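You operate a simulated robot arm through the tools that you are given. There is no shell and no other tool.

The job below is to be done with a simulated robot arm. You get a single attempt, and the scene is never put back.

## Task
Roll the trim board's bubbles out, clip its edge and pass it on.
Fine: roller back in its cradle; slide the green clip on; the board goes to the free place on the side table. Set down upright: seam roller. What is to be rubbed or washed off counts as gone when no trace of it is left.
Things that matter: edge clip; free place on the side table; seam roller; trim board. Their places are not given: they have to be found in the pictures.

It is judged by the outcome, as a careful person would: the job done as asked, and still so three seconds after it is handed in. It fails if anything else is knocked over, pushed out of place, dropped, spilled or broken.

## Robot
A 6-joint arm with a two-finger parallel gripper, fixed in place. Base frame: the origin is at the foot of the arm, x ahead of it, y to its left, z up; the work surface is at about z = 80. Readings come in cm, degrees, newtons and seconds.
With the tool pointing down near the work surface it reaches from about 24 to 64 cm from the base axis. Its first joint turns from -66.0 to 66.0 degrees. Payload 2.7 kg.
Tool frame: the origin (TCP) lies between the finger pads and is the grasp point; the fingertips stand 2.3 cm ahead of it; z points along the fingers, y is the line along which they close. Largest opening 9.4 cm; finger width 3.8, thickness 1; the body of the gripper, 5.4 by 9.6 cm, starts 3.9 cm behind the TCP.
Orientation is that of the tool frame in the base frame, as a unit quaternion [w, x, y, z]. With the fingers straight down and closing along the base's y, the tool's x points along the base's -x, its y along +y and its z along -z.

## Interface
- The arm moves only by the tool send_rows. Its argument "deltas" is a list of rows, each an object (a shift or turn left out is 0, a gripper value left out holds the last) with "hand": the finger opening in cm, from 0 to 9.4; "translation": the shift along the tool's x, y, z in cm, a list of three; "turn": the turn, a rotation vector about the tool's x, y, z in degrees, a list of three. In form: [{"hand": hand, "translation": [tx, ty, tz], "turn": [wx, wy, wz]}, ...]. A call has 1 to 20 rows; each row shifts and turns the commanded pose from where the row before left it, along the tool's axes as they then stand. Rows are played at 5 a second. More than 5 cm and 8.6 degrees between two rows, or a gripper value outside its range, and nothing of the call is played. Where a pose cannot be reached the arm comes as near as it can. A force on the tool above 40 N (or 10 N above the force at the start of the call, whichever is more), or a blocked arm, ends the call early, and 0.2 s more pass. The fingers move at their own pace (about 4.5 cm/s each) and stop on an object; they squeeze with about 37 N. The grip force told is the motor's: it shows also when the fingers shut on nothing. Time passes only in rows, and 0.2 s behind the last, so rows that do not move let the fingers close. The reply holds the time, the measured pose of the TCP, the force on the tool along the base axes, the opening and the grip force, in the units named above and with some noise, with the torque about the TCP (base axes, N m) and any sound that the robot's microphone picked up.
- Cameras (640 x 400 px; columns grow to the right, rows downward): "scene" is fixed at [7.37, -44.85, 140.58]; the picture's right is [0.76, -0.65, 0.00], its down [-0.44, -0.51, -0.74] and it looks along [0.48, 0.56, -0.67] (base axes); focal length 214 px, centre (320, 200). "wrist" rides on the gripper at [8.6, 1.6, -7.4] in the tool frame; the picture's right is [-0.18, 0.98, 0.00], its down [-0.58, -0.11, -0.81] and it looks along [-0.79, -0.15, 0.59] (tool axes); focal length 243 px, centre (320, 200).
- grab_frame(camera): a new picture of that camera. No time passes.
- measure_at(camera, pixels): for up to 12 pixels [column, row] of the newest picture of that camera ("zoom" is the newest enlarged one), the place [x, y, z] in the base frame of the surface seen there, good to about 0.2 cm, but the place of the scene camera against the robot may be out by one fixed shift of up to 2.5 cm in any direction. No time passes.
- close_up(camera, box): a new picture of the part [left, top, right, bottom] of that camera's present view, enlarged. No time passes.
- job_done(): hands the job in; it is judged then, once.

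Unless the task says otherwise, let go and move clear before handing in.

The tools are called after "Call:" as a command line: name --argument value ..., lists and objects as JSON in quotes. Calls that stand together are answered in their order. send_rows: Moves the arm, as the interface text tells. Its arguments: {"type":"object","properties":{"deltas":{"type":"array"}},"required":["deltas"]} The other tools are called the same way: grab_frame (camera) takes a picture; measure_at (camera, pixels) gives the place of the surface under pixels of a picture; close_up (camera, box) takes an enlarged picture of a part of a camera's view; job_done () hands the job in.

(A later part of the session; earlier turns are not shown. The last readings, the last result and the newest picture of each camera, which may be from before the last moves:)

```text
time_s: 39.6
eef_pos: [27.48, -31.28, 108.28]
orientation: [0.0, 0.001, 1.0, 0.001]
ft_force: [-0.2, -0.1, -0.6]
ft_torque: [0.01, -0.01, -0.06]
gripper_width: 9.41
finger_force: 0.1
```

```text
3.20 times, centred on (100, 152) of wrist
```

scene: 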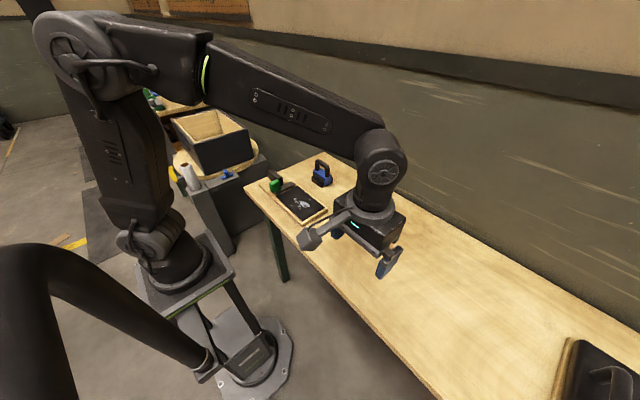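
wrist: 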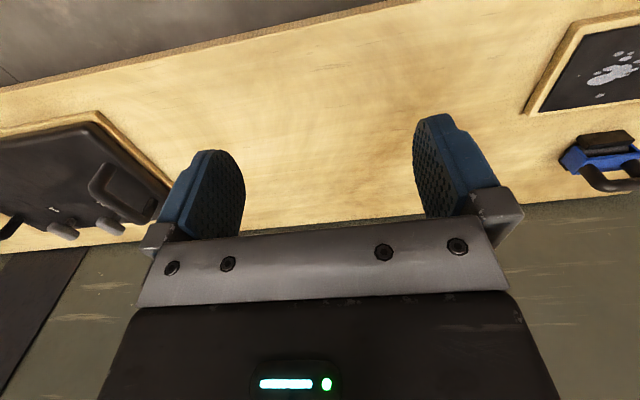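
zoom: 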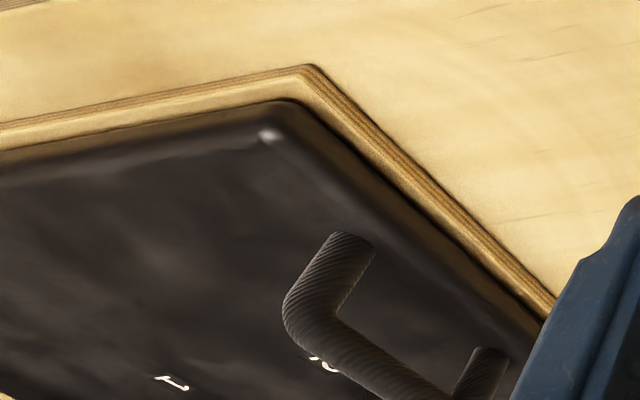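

The bench is plain, but the black case shows printed digits near its knobs (zoom (170,380)). I'll go closer to see what this case is, since it may be a set of places.

Call:
send_rows --deltas '[{"translation": [0, -4.9, 0]}, {"translation": [0, -4.9, 0]}, {"translation": [0, -4.9, 0], "turn": [0, 0, 8.5]}, {"turn": [0, 0, 8.5]}, {"turn": [0, 0, 8.5]}, {"translation": [0, 0, -4.5]}, {"translation": [0, 0, -4.5]}, {}]'

Call:
grab_frame --camera "wrist"

Call:
close_up --camera "wrist" --box '[0, 60, 320, 240]'

```text
time_s: 41.4
eef_pos: [27.53, -46.07, 117.46]
orientation: [0.0, 0.221, 0.975, 0.0]
ft_force: [0.2, 0.0, 0.0]
ft_torque: [0.01, -0.01, 0.0]
gripper_width: 9.38
finger_force: 0.0
```

```text
taken
```

wrist: 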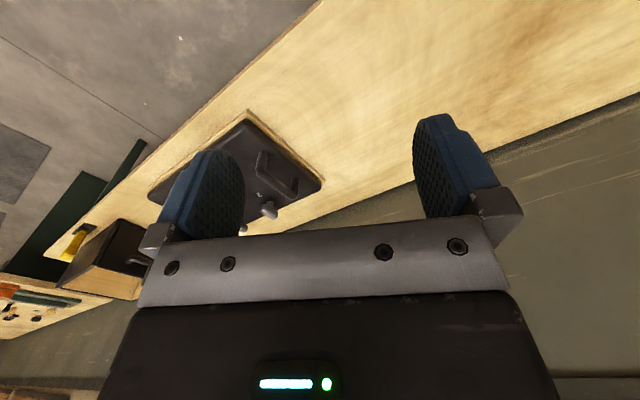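

```text
2.00 times, centred on (160, 150) of wrist
```

zoom: 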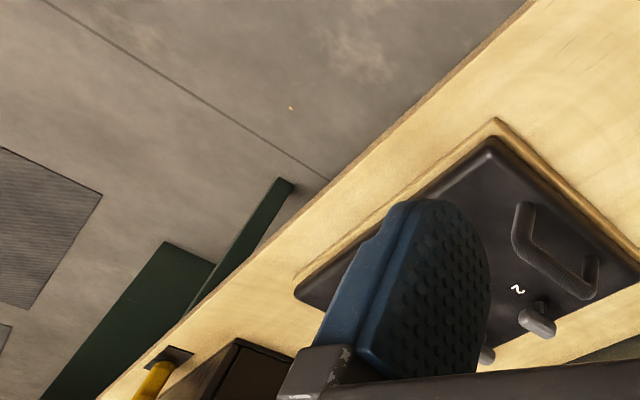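

That is another station further down the bench, out of reach. I'll use edge-centred close-ups from this pose to check what's below and behind the camera.

Call:
close_up --camera "wrist" --box '[0, 0, 640, 10]'

Call:
close_up --camera "wrist" --box '[0, 0, 10, 400]'

Call:
close_up --camera "wrist" --box '[630, 0, 640, 400]'

```text
1.00 times, centred on (320, 5) of wrist (not enlarged: the box is as wide or as high as the picture)
```

zoom: 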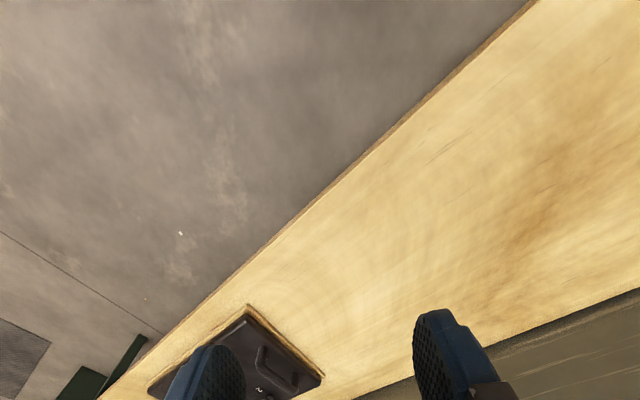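

```text
1.00 times, centred on (5, 200) of wrist (not enlarged: the box is as wide or as high as the picture)
```

zoom: 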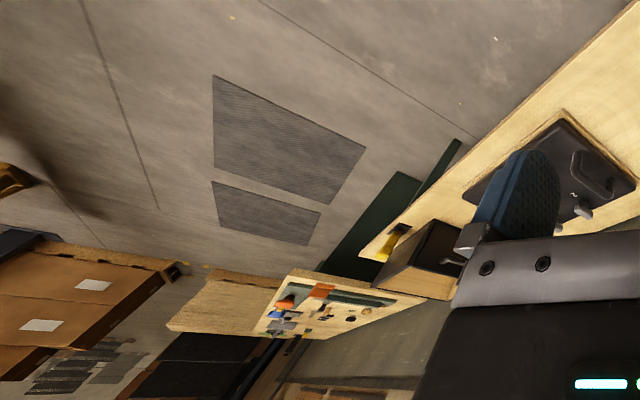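

```text
1.00 times, centred on (635, 200) of wrist (not enlarged: the box is as wide or as high as the picture)
```

zoom: 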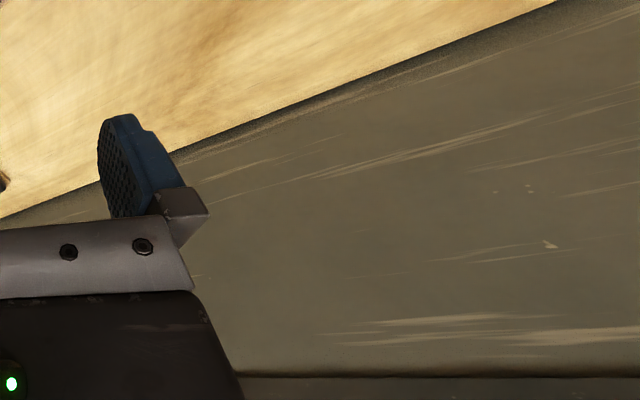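

Nothing within reach there but plain bench. Before starting work I'll check the left side once more with edge-centred close-ups.

Call:
send_rows --deltas '[{"turn": [0, 0, -8.5]}, {"turn": [0, 0, -8.5]}, {"turn": [0, 0, -8.5]}, {"translation": [0, 4.9, 0]}, {"translation": [0, 4.9, 0]}, {"translation": [0, 4.9, 0]}, {"translation": [0, 4.9, 0]}, {"translation": [0, 4.9, 0]}, {"translation": [0, 4.9, 0]}, {"translation": [0, 4.9, 0]}, {"translation": [0, 4.9, 0]}, {"translation": [0, 4.9, 0]}, {"translation": [0, 4.9, 0]}, {"translation": [0, 4.9, 0]}, {"translation": [0, 4.9, 0]}, {"translation": [0, 4.9, 0]}, {"translation": [0, 4.9, 0]}, {"turn": [0, 0, -8.5]}, {"turn": [0, 0, -8.5]}, {"turn": [0, 0, -8.5]}]'

Call:
close_up --camera "wrist" --box '[0, 0, 640, 10]'

Call:
close_up --camera "wrist" --box '[630, 0, 640, 400]'

Call:
close_up --camera "wrist" --box '[0, 0, 10, 400]'

Call:
grab_frame --camera "scene"

```text
time_s: 45.6
eef_pos: [27.51, 22.67, 117.21]
orientation: [0.0, -0.222, 0.975, -0.001]
ft_force: [-0.3, -0.7, 0.4]
ft_torque: [0.01, 0.0, -0.03]
gripper_width: 9.43
finger_force: 0.1
```

```text
1.00 times, centred on (320, 5) of wrist (not enlarged: the box is as wide or as high as the picture)
```

zoom: 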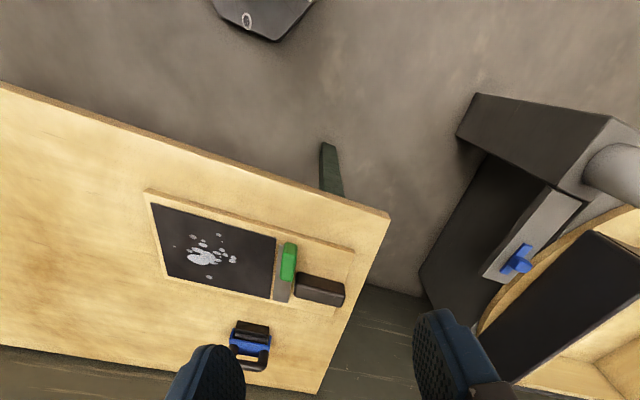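

```text
1.00 times, centred on (635, 200) of wrist (not enlarged: the box is as wide or as high as the picture)
```

zoom: 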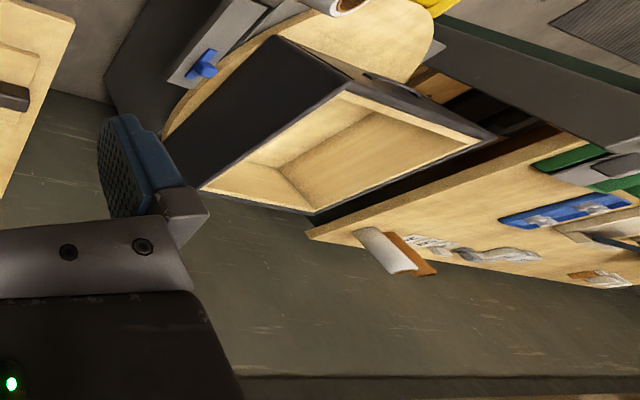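

```text
1.00 times, centred on (5, 200) of wrist (not enlarged: the box is as wide or as high as the picture)
```

zoom: 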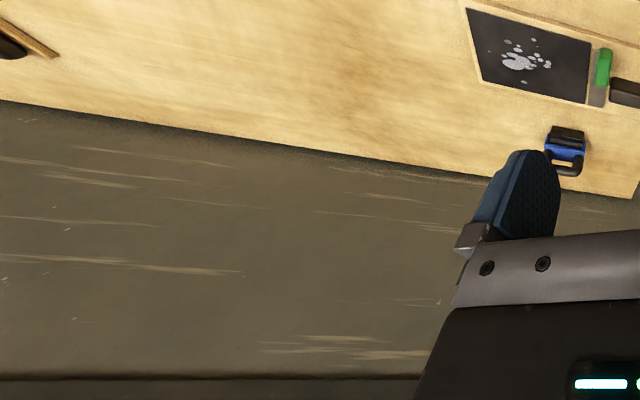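

```text
taken
```

scene: 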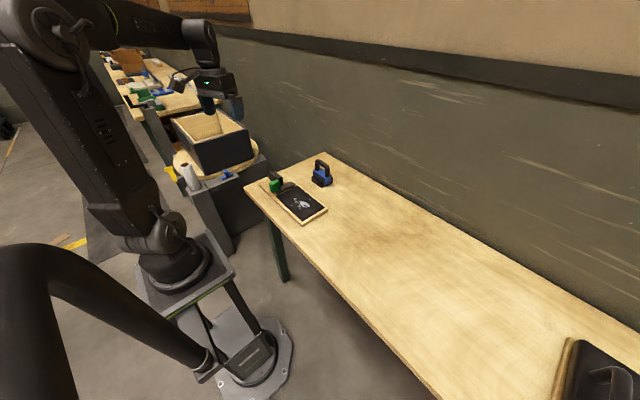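

The bench is unobstructed in the scene view now. I'll zoom at several spots on it, including the brownish patch near (400,235), to look for an outline.

Call:
close_up --camera "scene" --box '[330, 170, 450, 245]'

Call:
close_up --camera "scene" --box '[310, 220, 450, 308]'

Call:
close_up --camera "scene" --box '[430, 230, 590, 330]'

Call:
close_up --camera "scene" --box '[390, 300, 550, 400]'

```text
5.33 times, centred on (390, 208) of scene
```

zoom: 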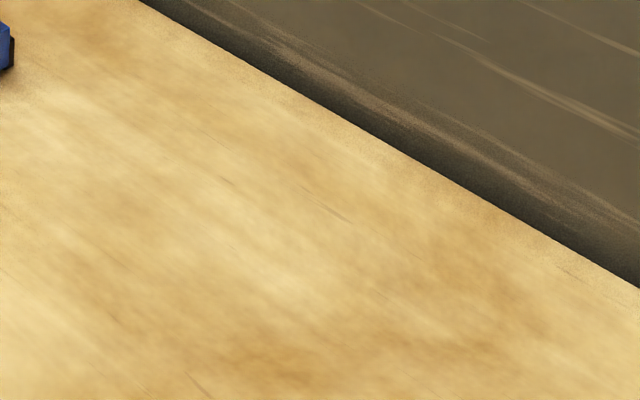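

```text
4.55 times, centred on (380, 264) of scene
```

zoom: 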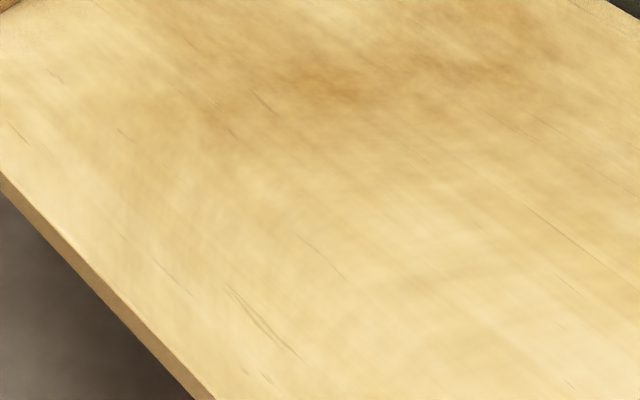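

```text
4.00 times, centred on (510, 280) of scene
```

zoom: 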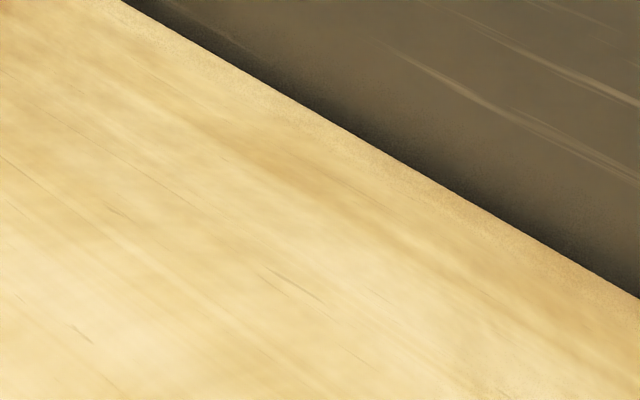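

```text
4.00 times, centred on (470, 350) of scene
```

zoom: 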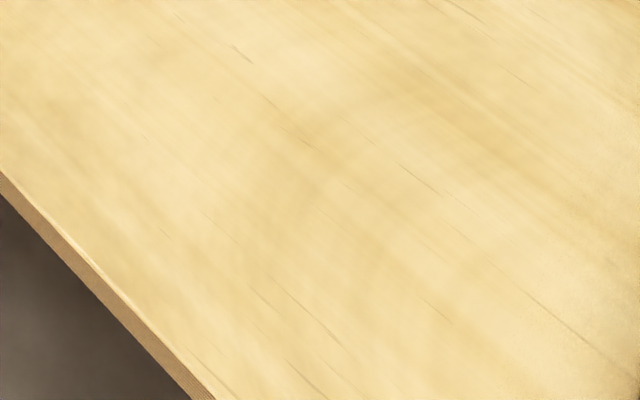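

No markings at all, so the clear stretch of this bench has to serve as the free place; I'll settle that when I move the board. First I'll get a closer look at the clip, rail and handle.

Call:
send_rows --deltas '[{"turn": [0, 0, 8.5]}, {"turn": [0, 0, 8.5]}, {"turn": [0, 0, 8.5], "translation": [0, 0, 4]}, {"translation": [0, 0, 4]}, {"translation": [0, 0, 4]}, {"translation": [0, 0, 2]}, {}]'

Call:
grab_frame --camera "wrist"

Call:
close_up --camera "wrist" --box '[250, 0, 450, 125]'

```text
time_s: 47.2
eef_pos: [27.23, 22.43, 103.17]
orientation: [0.0, -0.001, 1.0, -0.001]
ft_force: [0.4, 1.3, 0.1]
ft_torque: [0.0, 0.02, 0.01]
gripper_width: 9.39
finger_force: 0.0
```

```text
taken
```

wrist: 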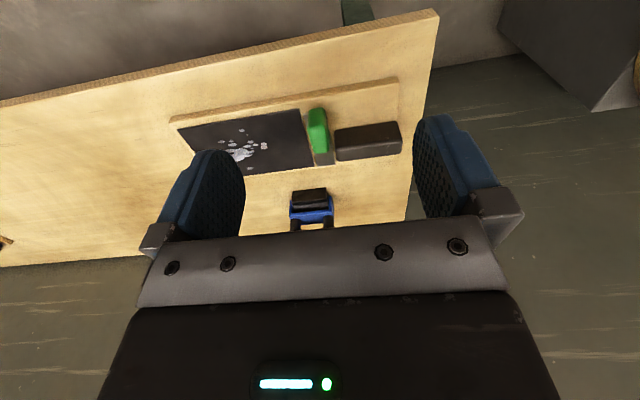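

```text
3.20 times, centred on (350, 62) of wrist
```

zoom: 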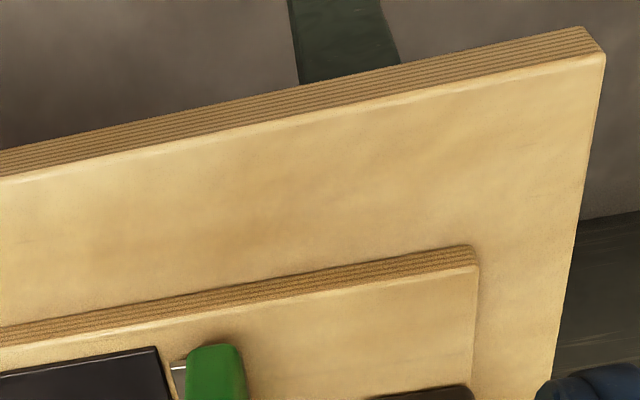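

The plank ends near (400,80) and the handle block lies on it at (370,140). I'll zoom into clip, rail and handle and measure their corners.

Call:
close_up --camera "wrist" --box '[270, 80, 430, 180]'

Call:
measure_at --camera "wrist" --pixels '[[317, 108], [317, 130], [324, 150], [337, 133], [399, 126], [401, 147], [338, 156], [370, 130], [370, 150], [323, 160], [306, 118], [330, 120]]'

```text
4.00 times, centred on (350, 130) of wrist
```

zoom: 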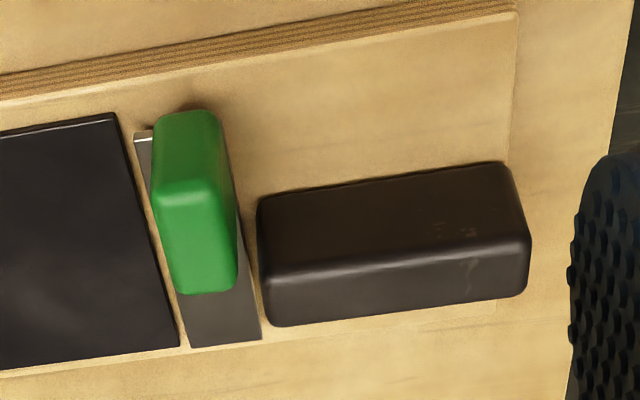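

```text
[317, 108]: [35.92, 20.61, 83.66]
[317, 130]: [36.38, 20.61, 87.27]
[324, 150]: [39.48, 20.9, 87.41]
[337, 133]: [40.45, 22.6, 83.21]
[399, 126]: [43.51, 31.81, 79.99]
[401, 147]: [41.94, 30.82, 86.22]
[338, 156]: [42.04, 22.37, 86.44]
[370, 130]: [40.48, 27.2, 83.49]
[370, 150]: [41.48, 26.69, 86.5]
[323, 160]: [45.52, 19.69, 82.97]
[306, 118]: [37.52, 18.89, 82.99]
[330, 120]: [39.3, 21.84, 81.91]
```

The handle spans y 22.4–30.6 with its front at x≈40.4 and top at 86.5, leaving about 0.5 cm to the clip, so the clip has to be pushed rather than gripped. Now I'll get a good look at the roller and its cradle.

Call:
send_rows --deltas '[{"translation": [0, -3.7, 0]}, {"translation": [0, -3.7, 0]}, {"translation": [-4.5, 0, 0]}, {"translation": [-4.5, 0, 0]}, {}]'

Call:
grab_frame --camera "wrist"

Call:
close_up --camera "wrist" --box '[270, 100, 430, 200]'

```text
time_s: 48.4
eef_pos: [36.49, 15.14, 103.57]
orientation: [0.0, 0.0, 1.0, 0.0]
ft_force: [0.8, -0.2, 0.4]
ft_torque: [0.0, -0.01, -0.01]
gripper_width: 9.43
finger_force: 0.0
```

```text
taken
```

wrist: 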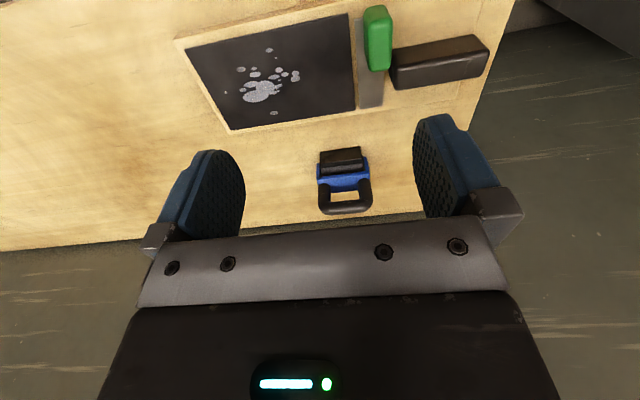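

```text
4.00 times, centred on (350, 150) of wrist
```

zoom: 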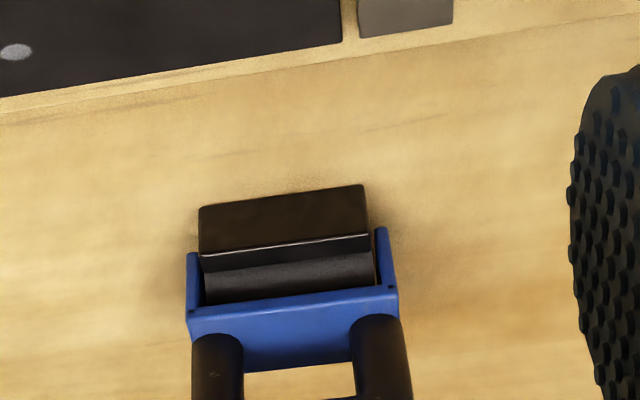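

The zoom shows the cradle's front wall (285,220), the black roller behind it and the blue frame with two arch legs at (217,350) and (380,340). I'll measure these.

Call:
measure_at --camera "zoom" --pixels '[[202, 210], [364, 190], [207, 252], [368, 238], [193, 262], [382, 235], [215, 350], [380, 345], [240, 330], [345, 325], [290, 300], [290, 275]]'

Call:
measure_at --camera "wrist" --pixels '[[330, 208], [345, 209], [360, 207], [345, 213], [345, 203], [322, 200], [367, 197], [440, 75], [440, 55], [480, 65], [262, 93], [272, 112]]'

Call:
close_up --camera "wrist" --box '[290, 140, 400, 225]'

```text
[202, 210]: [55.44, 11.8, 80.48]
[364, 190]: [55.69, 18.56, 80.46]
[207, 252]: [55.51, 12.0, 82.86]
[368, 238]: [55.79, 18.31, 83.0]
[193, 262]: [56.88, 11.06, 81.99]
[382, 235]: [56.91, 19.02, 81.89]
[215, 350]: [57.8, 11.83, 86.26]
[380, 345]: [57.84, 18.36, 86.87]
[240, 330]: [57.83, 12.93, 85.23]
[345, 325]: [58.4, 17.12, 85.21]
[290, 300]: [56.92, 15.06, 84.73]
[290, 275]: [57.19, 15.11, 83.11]
```

```text
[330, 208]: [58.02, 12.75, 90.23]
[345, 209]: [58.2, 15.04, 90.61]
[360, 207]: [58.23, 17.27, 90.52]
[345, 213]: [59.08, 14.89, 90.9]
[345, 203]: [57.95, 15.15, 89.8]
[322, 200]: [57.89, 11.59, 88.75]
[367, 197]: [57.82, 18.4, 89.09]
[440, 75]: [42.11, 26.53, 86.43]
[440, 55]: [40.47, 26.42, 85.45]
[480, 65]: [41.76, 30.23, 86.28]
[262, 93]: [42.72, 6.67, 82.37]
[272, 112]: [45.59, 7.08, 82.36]
```

```text
4.71 times, centred on (345, 182) of wrist
```

zoom: 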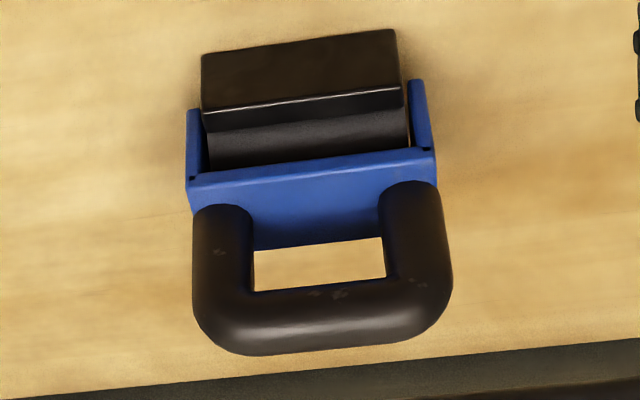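

The arch legs span about y 11–19.2 with their front at x≈57.8 and top at z≈91, centred at y≈15.05. I'll grip the legs across y: go above (58.8,15.05), then descend with open fingers.

Call:
send_rows --deltas '[{"hand": 9.4, "translation": [-4.5, 0, 0]}, {"translation": [-4.5, 0, 0]}, {"translation": [-4.5, 0, 0]}, {"translation": [-4.5, 0, 0]}, {"translation": [-4.3, -0.1, 0]}, {}]'

Call:
grab_frame --camera "wrist"

Call:
close_up --camera "wrist" --box '[0, 0, 640, 10]'

```text
time_s: 49.8
eef_pos: [58.89, 14.88, 103.3]
orientation: [-0.001, -0.001, 1.0, -0.001]
ft_force: [-0.3, -0.2, 0.5]
ft_torque: [-0.04, 0.02, 0.01]
gripper_width: 9.39
finger_force: 0.2
```

```text
taken
```

wrist: 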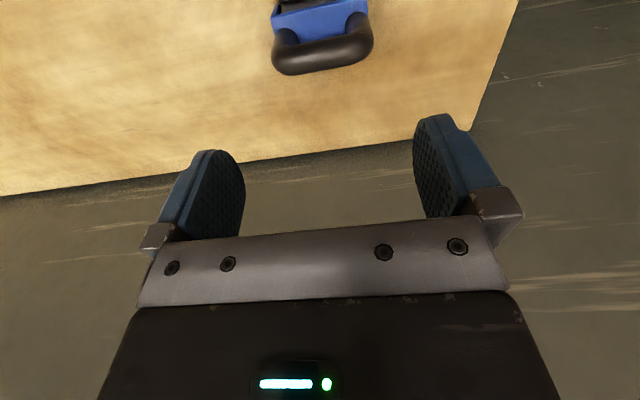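

```text
1.00 times, centred on (320, 5) of wrist (not enlarged: the box is as wide or as high as the picture)
```

zoom: 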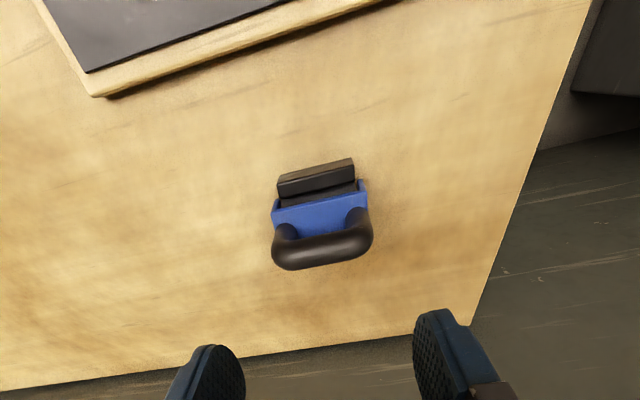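

From here the handle bar is visible at zoom (322,250) with ends at (275,250) and (371,235). I'll measure it from this closer, steeper angle.

Call:
measure_at --camera "zoom" --pixels '[[322, 247], [322, 258], [322, 264], [278, 250], [367, 238], [280, 232], [362, 218], [275, 210], [365, 192], [282, 190], [353, 172], [320, 215]]'

```text
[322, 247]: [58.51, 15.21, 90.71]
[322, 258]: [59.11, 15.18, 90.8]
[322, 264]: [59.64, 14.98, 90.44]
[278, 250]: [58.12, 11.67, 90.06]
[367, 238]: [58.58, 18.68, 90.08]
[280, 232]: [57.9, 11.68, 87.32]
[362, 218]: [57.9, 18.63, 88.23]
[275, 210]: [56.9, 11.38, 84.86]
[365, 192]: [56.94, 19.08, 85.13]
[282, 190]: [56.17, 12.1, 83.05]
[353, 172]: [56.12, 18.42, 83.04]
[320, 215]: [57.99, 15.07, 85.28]
```

Handle centre is about (58.9,15.15). I'll shift +0.2 in y and descend to z≈88, slowing at the end.

Call:
send_rows --deltas '[{"translation": [0, 0.2, 3]}, {"translation": [0, 0, 3]}, {"translation": [0, 0, 3]}, {"translation": [0, 0, 2]}, {"translation": [0, 0, 1.5]}, {"translation": [0, 0, 1.0]}, {"translation": [0, 0, 0.9]}, {"translation": [0, 0, 0.8]}, {}]'

Call:
grab_frame --camera "wrist"

```text
time_s: 51.8
eef_pos: [58.76, 15.3, 88.0]
orientation: [0.0, 0.0, 1.0, 0.0]
ft_force: [0.3, -0.7, 0.6]
ft_torque: [0.0, 0.0, -0.03]
gripper_width: 9.4
finger_force: 0.1
```

```text
taken
```

wrist: 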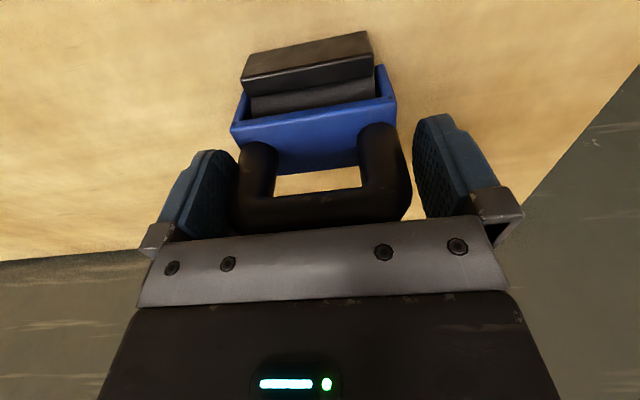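

The fingers straddle the arch legs with clearance on both sides. Closing the grip now.

Call:
send_rows --deltas '[{"hand": 8.6}, {"hand": 8.0}, {"hand": 7.0}, {"hand": 7.0}, {"hand": 7.0}]'

Call:
grab_frame --camera "wrist"

```text
time_s: 53.0
eef_pos: [58.69, 15.24, 87.94]
orientation: [0.0, 0.0, 1.0, 0.0]
ft_force: [-0.2, -0.5, -0.4]
ft_torque: [0.0, 0.03, -0.02]
gripper_width: 8.64
finger_force: 36.9
```

```text
taken
```

wrist: 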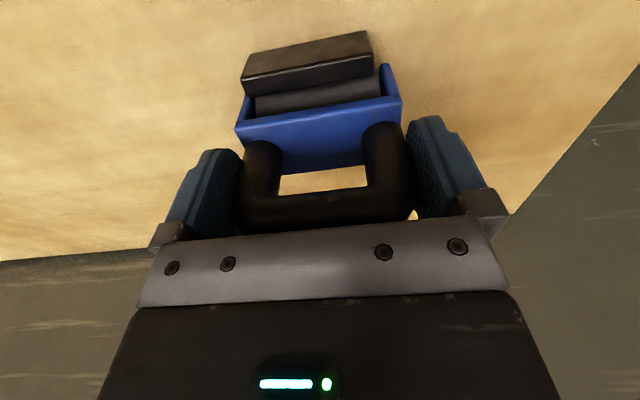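

The grip is solid (8.64 cm, 36.9 N) with the roller seated at TCP (58.7,15.24,87.95), which is my reference for returning it. Lifting straight up.

Call:
send_rows --deltas '[{"translation": [0, 0, -0.8]}, {"translation": [0, 0, -1.0]}, {"translation": [0, 0, -1.5]}, {"translation": [0, 0, -2]}, {"translation": [0, 0, -2]}, {"translation": [0, 0, -2]}, {}]'

Call:
grab_frame --camera "wrist"

Call:
close_up --camera "scene" --box '[270, 130, 370, 200]'

Call:
close_up --camera "wrist" --box '[0, 0, 640, 10]'

```text
time_s: 54.6
eef_pos: [58.7, 15.23, 97.37]
orientation: [0.001, 0.0, 1.0, 0.001]
ft_force: [-0.5, 0.3, -1.4]
ft_torque: [0.02, 0.02, -0.03]
gripper_width: 8.67
finger_force: 36.6
```

```text
taken
```

wrist: 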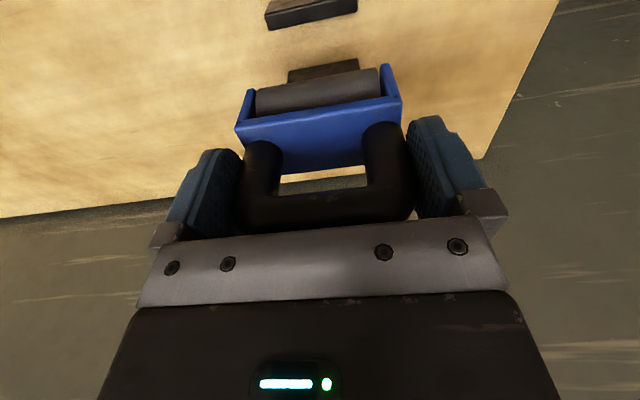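

```text
5.71 times, centred on (320, 165) of scene
```

zoom: 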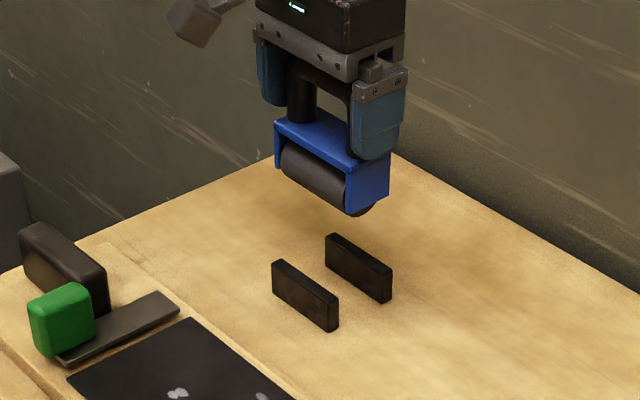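

```text
1.00 times, centred on (320, 5) of wrist (not enlarged: the box is as wide or as high as the picture)
```

zoom: 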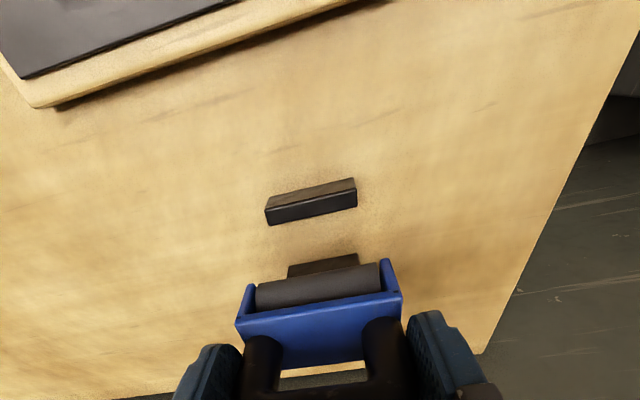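

The roller came free cleanly; the cradle is two upright bars around (55.7–62, 15). I'll carry it at this height toward the board and look at the bubbles again.

Call:
send_rows --deltas '[{"translation": [3, -2, -1]}, {"translation": [3, -2, 0]}, {"translation": [3, -2, 0]}, {"translation": [3, -1.5, 0]}, {}]'

Call:
close_up --camera "wrist" --box '[0, 0, 640, 10]'

Call:
measure_at --camera "zoom" --pixels '[[320, 290], [320, 275]]'

Call:
close_up --camera "scene" --box '[250, 130, 370, 230]'

```text
time_s: 55.8
eef_pos: [46.63, 7.72, 98.36]
orientation: [0.0, 0.0, 1.0, 0.0]
ft_force: [-0.2, 0.2, -1.2]
ft_torque: [0.0, 0.02, 0.01]
gripper_width: 8.65
finger_force: 37.6
```

```text
1.00 times, centred on (320, 5) of wrist (not enlarged: the box is as wide or as high as the picture)
```

zoom: 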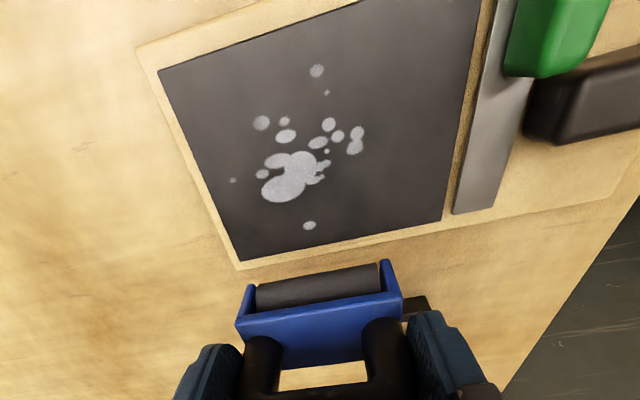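

```text
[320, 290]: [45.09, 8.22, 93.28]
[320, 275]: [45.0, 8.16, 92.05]
```

```text
4.00 times, centred on (310, 180) of scene
```

zoom: 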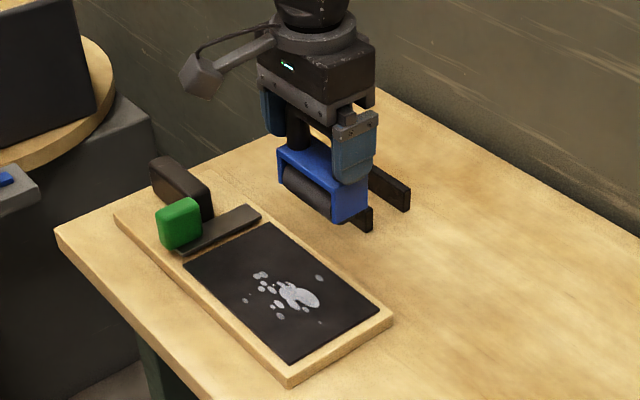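

I can see all the bubbles clearly: from the dot at (233,180) to (358,140), and from (317,70) to (309,225). I'll measure their extents and the panel corners.

Call:
measure_at --camera "zoom" --pixels '[[317, 70], [326, 93], [262, 123], [233, 180], [309, 225], [358, 133], [283, 190], [265, 190], [160, 72], [240, 260], [442, 217], [470, 30]]'

```text
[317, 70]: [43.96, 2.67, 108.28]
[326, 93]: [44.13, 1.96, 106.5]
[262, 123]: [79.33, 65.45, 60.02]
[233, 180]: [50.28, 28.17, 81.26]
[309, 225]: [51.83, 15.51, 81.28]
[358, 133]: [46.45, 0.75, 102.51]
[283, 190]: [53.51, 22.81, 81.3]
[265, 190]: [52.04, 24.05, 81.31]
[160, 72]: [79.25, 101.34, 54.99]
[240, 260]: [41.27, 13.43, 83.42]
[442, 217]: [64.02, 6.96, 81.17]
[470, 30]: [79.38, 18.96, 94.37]
```

Those values came from the scene zoom, which was the newest. I'll retake the wrist close-up and measure again.

Call:
close_up --camera "wrist" --box '[0, 0, 640, 10]'

Call:
measure_at --camera "zoom" --pixels '[[317, 70], [326, 93], [262, 123], [233, 180], [309, 225], [358, 133], [283, 190], [265, 190], [160, 72], [240, 258], [442, 215], [470, 30]]'

```text
1.00 times, centred on (320, 5) of wrist (not enlarged: the box is as wide or as high as the picture)
```

zoom: 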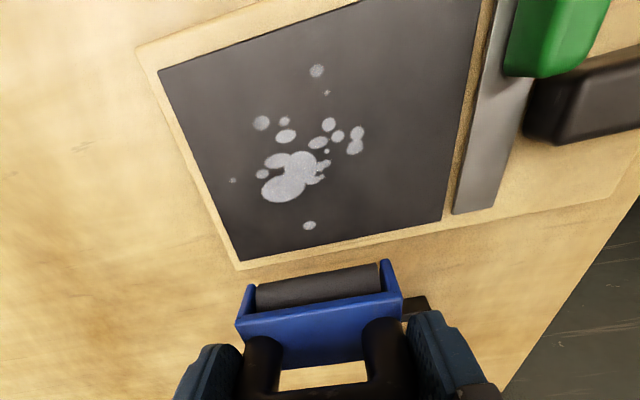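

```text
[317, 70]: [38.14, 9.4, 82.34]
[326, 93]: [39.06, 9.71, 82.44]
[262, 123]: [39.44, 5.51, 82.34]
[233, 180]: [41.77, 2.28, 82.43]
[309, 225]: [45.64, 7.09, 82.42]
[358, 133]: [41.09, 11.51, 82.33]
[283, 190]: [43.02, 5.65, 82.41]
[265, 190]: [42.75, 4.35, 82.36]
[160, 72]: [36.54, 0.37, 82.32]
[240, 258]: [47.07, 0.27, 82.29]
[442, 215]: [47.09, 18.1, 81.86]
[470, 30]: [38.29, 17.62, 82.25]
```

Bubbles lie within x 37.8–46 and y 2–12 on a panel at z≈82.4. I'll go to (45.6,5), come down near the surface, then lower in small steps while watching the force.

Call:
send_rows --deltas '[{"translation": [0.6, -1.4, 0]}, {"translation": [0.5, -1.4, 0]}, {"translation": [0, 0, 2.5]}, {"translation": [0, 0, 2.5]}, {"translation": [0, 0, 1.6]}, {"translation": [0, 0, 0.4]}, {}]'

Call:
send_rows --deltas '[{"translation": [0, 0, 0.2]}, {"translation": [0, 0, 0.2]}, {"translation": [0, 0, 0.1]}, {}]'

```text
time_s: 57.4
eef_pos: [45.69, 5.0, 91.39]
orientation: [0.0, 0.0, 1.0, 0.0]
ft_force: [-0.1, 0.6, -1.6]
ft_torque: [0.01, -0.02, 0.01]
gripper_width: 8.66
finger_force: 37.1
```

```text
time_s: 58.4
eef_pos: [45.57, 5.01, 90.87]
orientation: [0.0, 0.0, 1.0, 0.0]
ft_force: [-0.1, 0.2, -1.5]
ft_torque: [0.02, -0.02, 0.0]
gripper_width: 8.63
finger_force: 37.2
```

No contact yet at z=90.87 (force −1.5 N is the roller's weight). Continuing down in 0.1 steps.

Call:
send_rows --deltas '[{"translation": [0, 0, 0.1]}, {"translation": [0, 0, 0.1]}, {"translation": [0, 0, 0.1]}, {}]'

Call:
send_rows --deltas '[{"translation": [0, 0, 0.1]}, {"translation": [0, 0, 0.1]}, {}]'

```text
time_s: 59.4
eef_pos: [45.6, 4.94, 90.52]
orientation: [0.0, 0.0, 1.0, 0.0]
ft_force: [0.8, -0.6, -0.7]
ft_torque: [0.01, 0.01, -0.01]
gripper_width: 8.66
finger_force: 36.6
```

```text
time_s: 60.2
eef_pos: [45.6, 5.0, 90.33]
orientation: [0.0, 0.0, 1.0, 0.0]
ft_force: [-0.1, -0.3, -1.3]
ft_torque: [-0.04, 0.02, 0.01]
gripper_width: 8.64
finger_force: 37.3
```

Call:
send_rows --deltas '[{"translation": [0, 0, 0.08]}, {"translation": [0, 0, 0.08]}, {}]'

Call:
close_up --camera "wrist" --box '[200, 0, 440, 150]'

```text
time_s: 61.0
eef_pos: [45.55, 4.9, 90.37]
orientation: [0.003, 0.0, 1.0, 0.0]
ft_force: [-1.4, 1.1, 8.9]
ft_torque: [-0.24, 0.0, -0.02]
gripper_width: 8.63
finger_force: 36.9
```

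```text
2.67 times, centred on (320, 75) of wrist
```

zoom: 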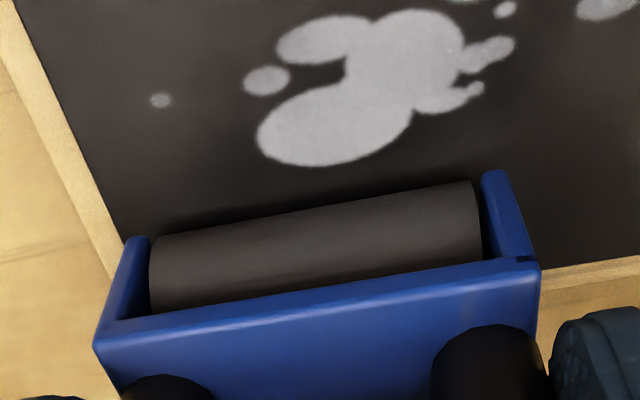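

Contact made at about 10 N net, with the roller flat on the panel just beyond the main blotch. I'll roll toward the robot (−x) and back, then look.

Call:
send_rows --deltas '[{"translation": [0.8, 0, 0]}, {"translation": [0.8, 0, 0]}, {"translation": [0.8, 0, 0]}, {"translation": [0.8, 0, 0]}, {"translation": [0.8, 0, 0]}, {"translation": [0.8, 0, 0]}, {"translation": [0.8, 0, 0]}, {"translation": [0.8, 0, 0]}, {"translation": [0.8, 0, 0]}, {"translation": [0.8, 0, 0]}, {}]'

Call:
close_up --camera "scene" --box '[260, 160, 350, 220]'

Call:
close_up --camera "wrist" --box '[100, 0, 540, 240]'

```text
time_s: 63.4
eef_pos: [37.71, 5.06, 90.28]
orientation: [0.001, 0.0, 1.0, 0.0]
ft_force: [7.8, 1.8, 17.9]
ft_torque: [-0.6, -0.67, 0.24]
gripper_width: 8.66
finger_force: 37.0
```

```text
6.67 times, centred on (305, 190) of scene
```

zoom: 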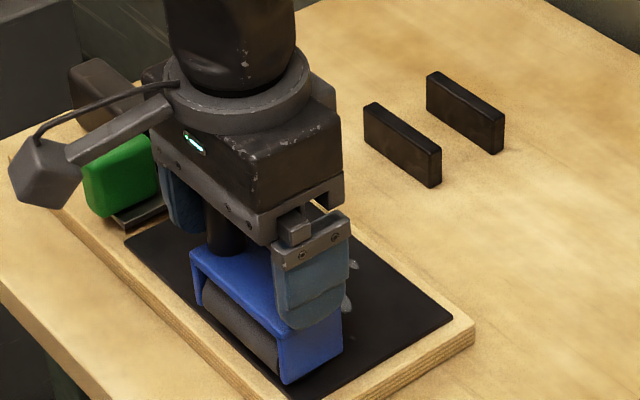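

```text
1.45 times, centred on (320, 120) of wrist
```

zoom: 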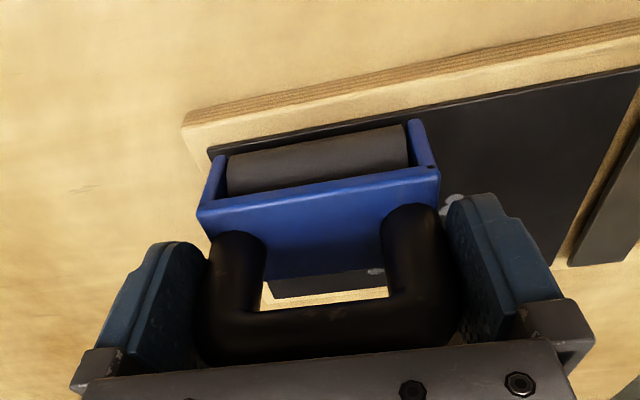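

The pass drew 18 N normal and about 8 N drag, so I'll check whether the board shifted by measuring its corner at zoom (183,125) and the top edge.

Call:
measure_at --camera "zoom" --pixels '[[186, 128], [560, 52], [213, 152], [600, 48], [470, 76]]'

```text
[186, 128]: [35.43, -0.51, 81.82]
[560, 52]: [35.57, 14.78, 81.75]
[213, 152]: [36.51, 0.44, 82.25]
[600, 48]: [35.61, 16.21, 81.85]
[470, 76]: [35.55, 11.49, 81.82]
```

The board hasn't moved. Rolling back toward +x with slightly less pressure.

Call:
send_rows --deltas '[{"translation": [0.4, 0, -0.06]}, {"translation": [-0.8, 0, 0]}, {"translation": [-0.9, 0, 0]}, {"translation": [-0.9, 0, 0]}, {"translation": [-0.9, 0, 0]}, {"translation": [-0.9, 0, 0]}, {"translation": [-0.9, 0, 0]}, {"translation": [-0.9, 0, 0]}, {"translation": [-0.9, 0, 0]}, {"translation": [-0.9, 0, 0]}, {"translation": [-0.9, 0, 0]}, {"translation": [-0.3, 0, 0]}, {}]'

Call:
close_up --camera "wrist" --box '[0, 0, 640, 10]'

```text
time_s: 66.2
eef_pos: [46.39, 5.01, 90.13]
orientation: [0.0, -0.001, 1.0, 0.0]
ft_force: [0.1, -0.1, -1.5]
ft_torque: [0.03, -0.01, 0.0]
gripper_width: 8.66
finger_force: 37.0
```

```text
1.00 times, centred on (320, 5) of wrist (not enlarged: the box is as wide or as high as the picture)
```

zoom: 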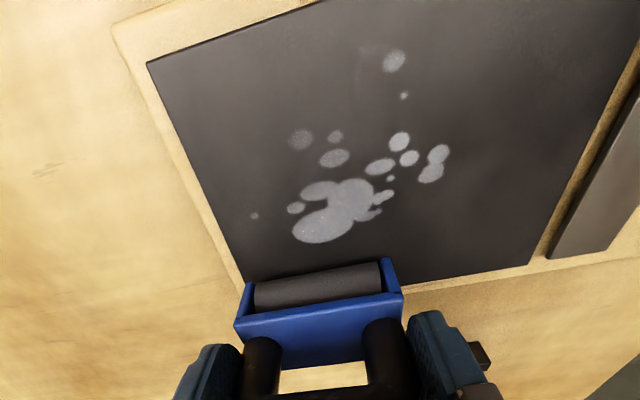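

Only the bubbles near x≈38–39, where the force reached 18 N, have faded, and I'm now out of contact because the handle slid slightly in the grip. I'll press down again until about 15–18 N.

Call:
send_rows --deltas '[{"translation": [0, 0, 0.1]}, {"translation": [0, 0, 0.05]}, {}]'

```text
time_s: 67.0
eef_pos: [46.4, 4.95, 90.23]
orientation: [0.0, 0.0, 1.0, -0.001]
ft_force: [-0.7, -2.8, 3.7]
ft_torque: [-0.28, 0.01, -0.06]
gripper_width: 8.66
finger_force: 37.0
```

Call:
send_rows --deltas '[{"translation": [0, 0, 0.06]}, {"translation": [0, 0, 0.06]}, {}]'

```text
time_s: 67.8
eef_pos: [46.63, 5.01, 90.21]
orientation: [0.001, 0.0, 1.0, 0.0]
ft_force: [-8.7, 2.8, 24.7]
ft_torque: [-0.5, 0.72, -0.25]
gripper_width: 8.64
finger_force: 37.6
```

Now 25 N. I'll ease off a touch and make a pass toward the robot.

Call:
send_rows --deltas '[{"translation": [0.6, 0, -0.03]}, {"translation": [0.8, 0, 0]}, {"translation": [0.8, 0, 0]}, {"translation": [0.8, 0, 0]}]'

Call:
send_rows --deltas '[{"translation": [0.8, 0, 0]}, {"translation": [0.8, 0, 0]}, {"translation": [0.8, 0, 0]}]'

Call:
send_rows --deltas '[{"translation": [0.8, 0, 0]}, {"translation": [0.8, 0, 0]}, {"translation": [0.8, 0, 0]}]'

Call:
close_up --camera "scene" --box '[260, 160, 350, 220]'

```text
time_s: 68.8
eef_pos: [43.51, 4.96, 90.07]
orientation: [0.003, 0.0, 1.0, 0.0]
ft_force: [9.9, -1.0, 17.1]
ft_torque: [-0.7, -0.71, 0.27]
gripper_width: 8.67
finger_force: 37.2
```

```text
time_s: 69.6
eef_pos: [41.1, 5.12, 90.19]
orientation: [0.0, 0.0, 1.0, 0.0]
ft_force: [7.0, -1.0, 12.4]
ft_torque: [-0.44, -0.51, 0.18]
gripper_width: 8.67
finger_force: 37.3
```

```text
time_s: 70.4
eef_pos: [38.8, 4.92, 90.05]
orientation: [0.001, 0.0, 1.0, 0.0]
ft_force: [7.4, 0.6, 12.9]
ft_torque: [-0.4, -0.6, 0.21]
gripper_width: 8.66
finger_force: 36.8
```

```text
6.67 times, centred on (305, 190) of scene
```

zoom: 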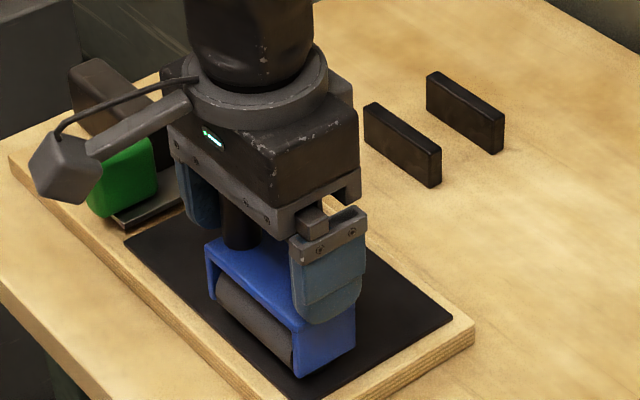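

The panel behind the roller looks clear in the scene view. I'll finish the pass to x≈37, then roll back with pressure kept on.

Call:
send_rows --deltas '[{"translation": [0.8, 0, 0]}, {"translation": [0.8, 0, 0]}, {"translation": [-0.8, 0, 0.02]}, {"translation": [-0.8, 0, 0]}, {"translation": [-0.8, 0, 0]}]'

Call:
send_rows --deltas '[{"translation": [-0.8, 0, 0]}, {"translation": [-0.8, 0, 0]}, {"translation": [-0.8, 0, 0]}, {"translation": [-0.8, 0, 0]}]'

Call:
send_rows --deltas '[{"translation": [-0.8, 0, 0]}, {"translation": [-0.8, 0, 0]}, {"translation": [-0.8, 0, 0]}, {"translation": [-0.8, 0, 0]}]'

Call:
close_up --camera "wrist" --box '[0, 0, 640, 10]'

```text
time_s: 71.6
eef_pos: [39.19, 4.81, 90.06]
orientation: [-0.001, 0.0, 1.0, 0.0]
ft_force: [-8.1, 0.3, 15.4]
ft_torque: [-0.36, 0.65, -0.23]
gripper_width: 8.64
finger_force: 37.3
```

```text
time_s: 72.6
eef_pos: [42.54, 4.98, 90.01]
orientation: [0.0, 0.0, 1.0, -0.001]
ft_force: [-0.6, 0.5, -0.2]
ft_torque: [0.0, 0.03, -0.01]
gripper_width: 8.68
finger_force: 37.2
```

```text
time_s: 73.6
eef_pos: [45.81, 4.99, 89.98]
orientation: [0.0, 0.001, 1.0, 0.0]
ft_force: [-1.4, 0.1, 2.4]
ft_torque: [-0.09, 0.1, -0.12]
gripper_width: 8.69
finger_force: 37.1
```

```text
1.00 times, centred on (320, 5) of wrist (not enlarged: the box is as wide or as high as the picture)
```

zoom: 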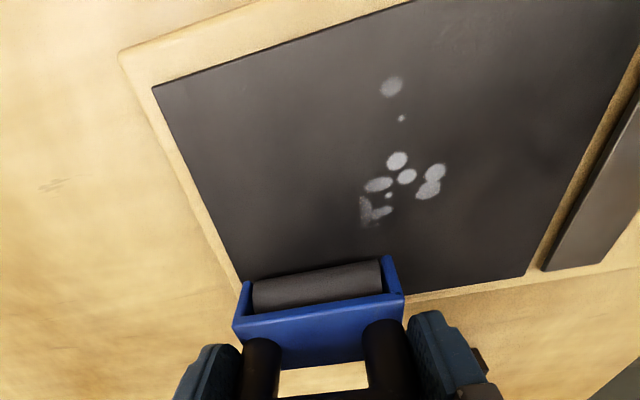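

All bubbles with y<8 are gone; the rest are at y 8–12. I'll lift slightly, shift to y≈9.8 and press again.

Call:
send_rows --deltas '[{"translation": [0, 0, -0.6]}, {"translation": [-0.5, 1.6, 0]}, {"translation": [0, 1.6, 0]}, {"translation": [0, 1.6, 0]}, {"translation": [0, 0, 0.45]}, {"translation": [0, 0, 0.15]}, {}]'

Call:
send_rows --deltas '[{"translation": [0, 0, 0.06]}, {"translation": [0, 0, 0.06]}, {}]'

```text
time_s: 75.2
eef_pos: [46.37, 9.77, 89.95]
orientation: [0.0, 0.0, 1.0, 0.0]
ft_force: [-0.8, 0.8, -1.8]
ft_torque: [-0.01, 0.02, 0.01]
gripper_width: 8.66
finger_force: 37.5
```

```text
time_s: 76.0
eef_pos: [46.41, 9.89, 89.91]
orientation: [0.001, 0.0, 1.0, 0.001]
ft_force: [-1.7, 1.1, 9.3]
ft_torque: [-0.34, 0.11, -0.02]
gripper_width: 8.67
finger_force: 36.6
```

Call:
send_rows --deltas '[{"translation": [0, 0, 0.05]}, {}]'

```text
time_s: 76.6
eef_pos: [46.41, 9.76, 90.06]
orientation: [0.002, -0.001, 1.0, 0.0]
ft_force: [-2.9, 0.0, 19.2]
ft_torque: [-0.72, 0.15, -0.06]
gripper_width: 8.66
finger_force: 36.8
```

20 N now. Rolling toward the robot at y≈9.8.

Call:
send_rows --deltas '[{"translation": [0.7, 0, 0]}, {"translation": [0.8, 0, 0]}, {"translation": [0.8, 0, 0]}, {"translation": [0.8, 0, 0]}]'

Call:
send_rows --deltas '[{"translation": [0.8, 0, 0]}, {"translation": [0.8, 0, 0]}, {"translation": [0.8, 0, 0]}]'

Call:
send_rows --deltas '[{"translation": [0.8, 0, 0]}, {"translation": [0.8, 0, 0]}, {"translation": [0.8, 0, 0]}, {"translation": [0.8, 0, 0]}, {"translation": [0.8, 0, 0]}]'

Call:
close_up --camera "scene" --box '[260, 160, 350, 220]'

```text
time_s: 77.6
eef_pos: [43.38, 9.98, 89.76]
orientation: [0.004, -0.001, 1.0, 0.001]
ft_force: [10.3, -1.0, 21.4]
ft_torque: [-0.89, -0.84, 0.37]
gripper_width: 8.66
finger_force: 36.7
```

```text
time_s: 78.4
eef_pos: [41.02, 9.83, 89.96]
orientation: [0.003, 0.0, 1.0, 0.001]
ft_force: [10.8, -2.2, 22.5]
ft_torque: [-0.72, -0.84, 0.25]
gripper_width: 8.66
finger_force: 36.8
```

```text
time_s: 79.6
eef_pos: [36.98, 9.86, 89.91]
orientation: [0.004, 0.0, 1.0, 0.001]
ft_force: [11.6, -0.3, 23.3]
ft_torque: [-0.39, -0.88, 0.15]
gripper_width: 8.63
finger_force: 36.8
```

```text
6.67 times, centred on (305, 190) of scene
```

zoom: 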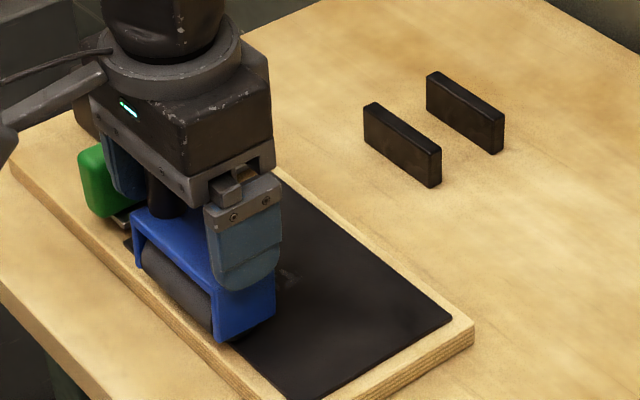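

A faint trace remains at zoom (288,275). Rolling back over it with pressure kept, then checking.

Call:
send_rows --deltas '[{"translation": [-0.8, 0, 0]}, {"translation": [-0.8, 0, 0]}, {"translation": [-0.8, 0, 0.02]}]'

Call:
send_rows --deltas '[{"translation": [-0.8, 0, 0.03]}, {"translation": [-0.8, 0, 0.03]}, {"translation": [-0.8, 0, 0.03]}]'

Call:
send_rows --deltas '[{"translation": [-0.8, 0, 0.02]}, {"translation": [-0.8, 0, 0]}, {"translation": [-0.8, 0, 0]}, {"translation": [-0.8, 0, 0]}, {"translation": [-0.8, 0, 0]}]'

Call:
close_up --camera "wrist" --box '[0, 0, 640, 10]'

Call:
close_up --camera "wrist" --box '[140, 0, 460, 100]'

```text
time_s: 80.4
eef_pos: [39.03, 9.75, 89.83]
orientation: [-0.003, 0.002, 1.0, -0.001]
ft_force: [-11.6, 0.3, 18.2]
ft_torque: [-0.39, 0.99, -0.19]
gripper_width: 8.68
finger_force: 37.3
```

```text
time_s: 81.2
eef_pos: [41.47, 9.67, 89.6]
orientation: [-0.002, 0.001, 1.0, 0.0]
ft_force: [-4.0, 0.3, 5.7]
ft_torque: [-0.21, 0.32, -0.17]
gripper_width: 8.68
finger_force: 37.1
```

```text
time_s: 82.4
eef_pos: [45.46, 9.64, 89.74]
orientation: [0.001, 0.0, 1.0, 0.0]
ft_force: [-0.9, -0.3, -1.0]
ft_torque: [-0.02, 0.0, -0.02]
gripper_width: 8.7
finger_force: 37.0
```

```text
1.00 times, centred on (320, 5) of wrist (not enlarged: the box is as wide or as high as the picture)
```

zoom: 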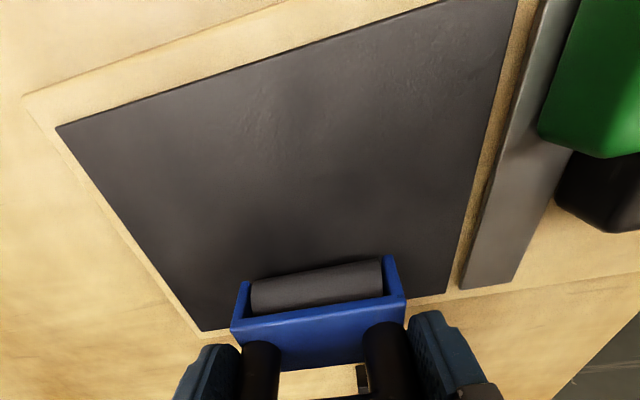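

```text
2.00 times, centred on (300, 50) of wrist
```

zoom: 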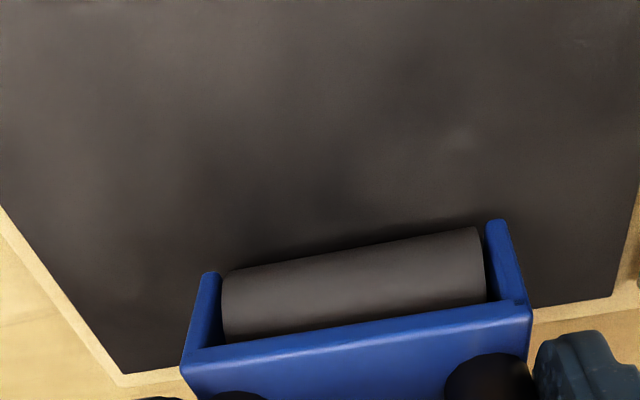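

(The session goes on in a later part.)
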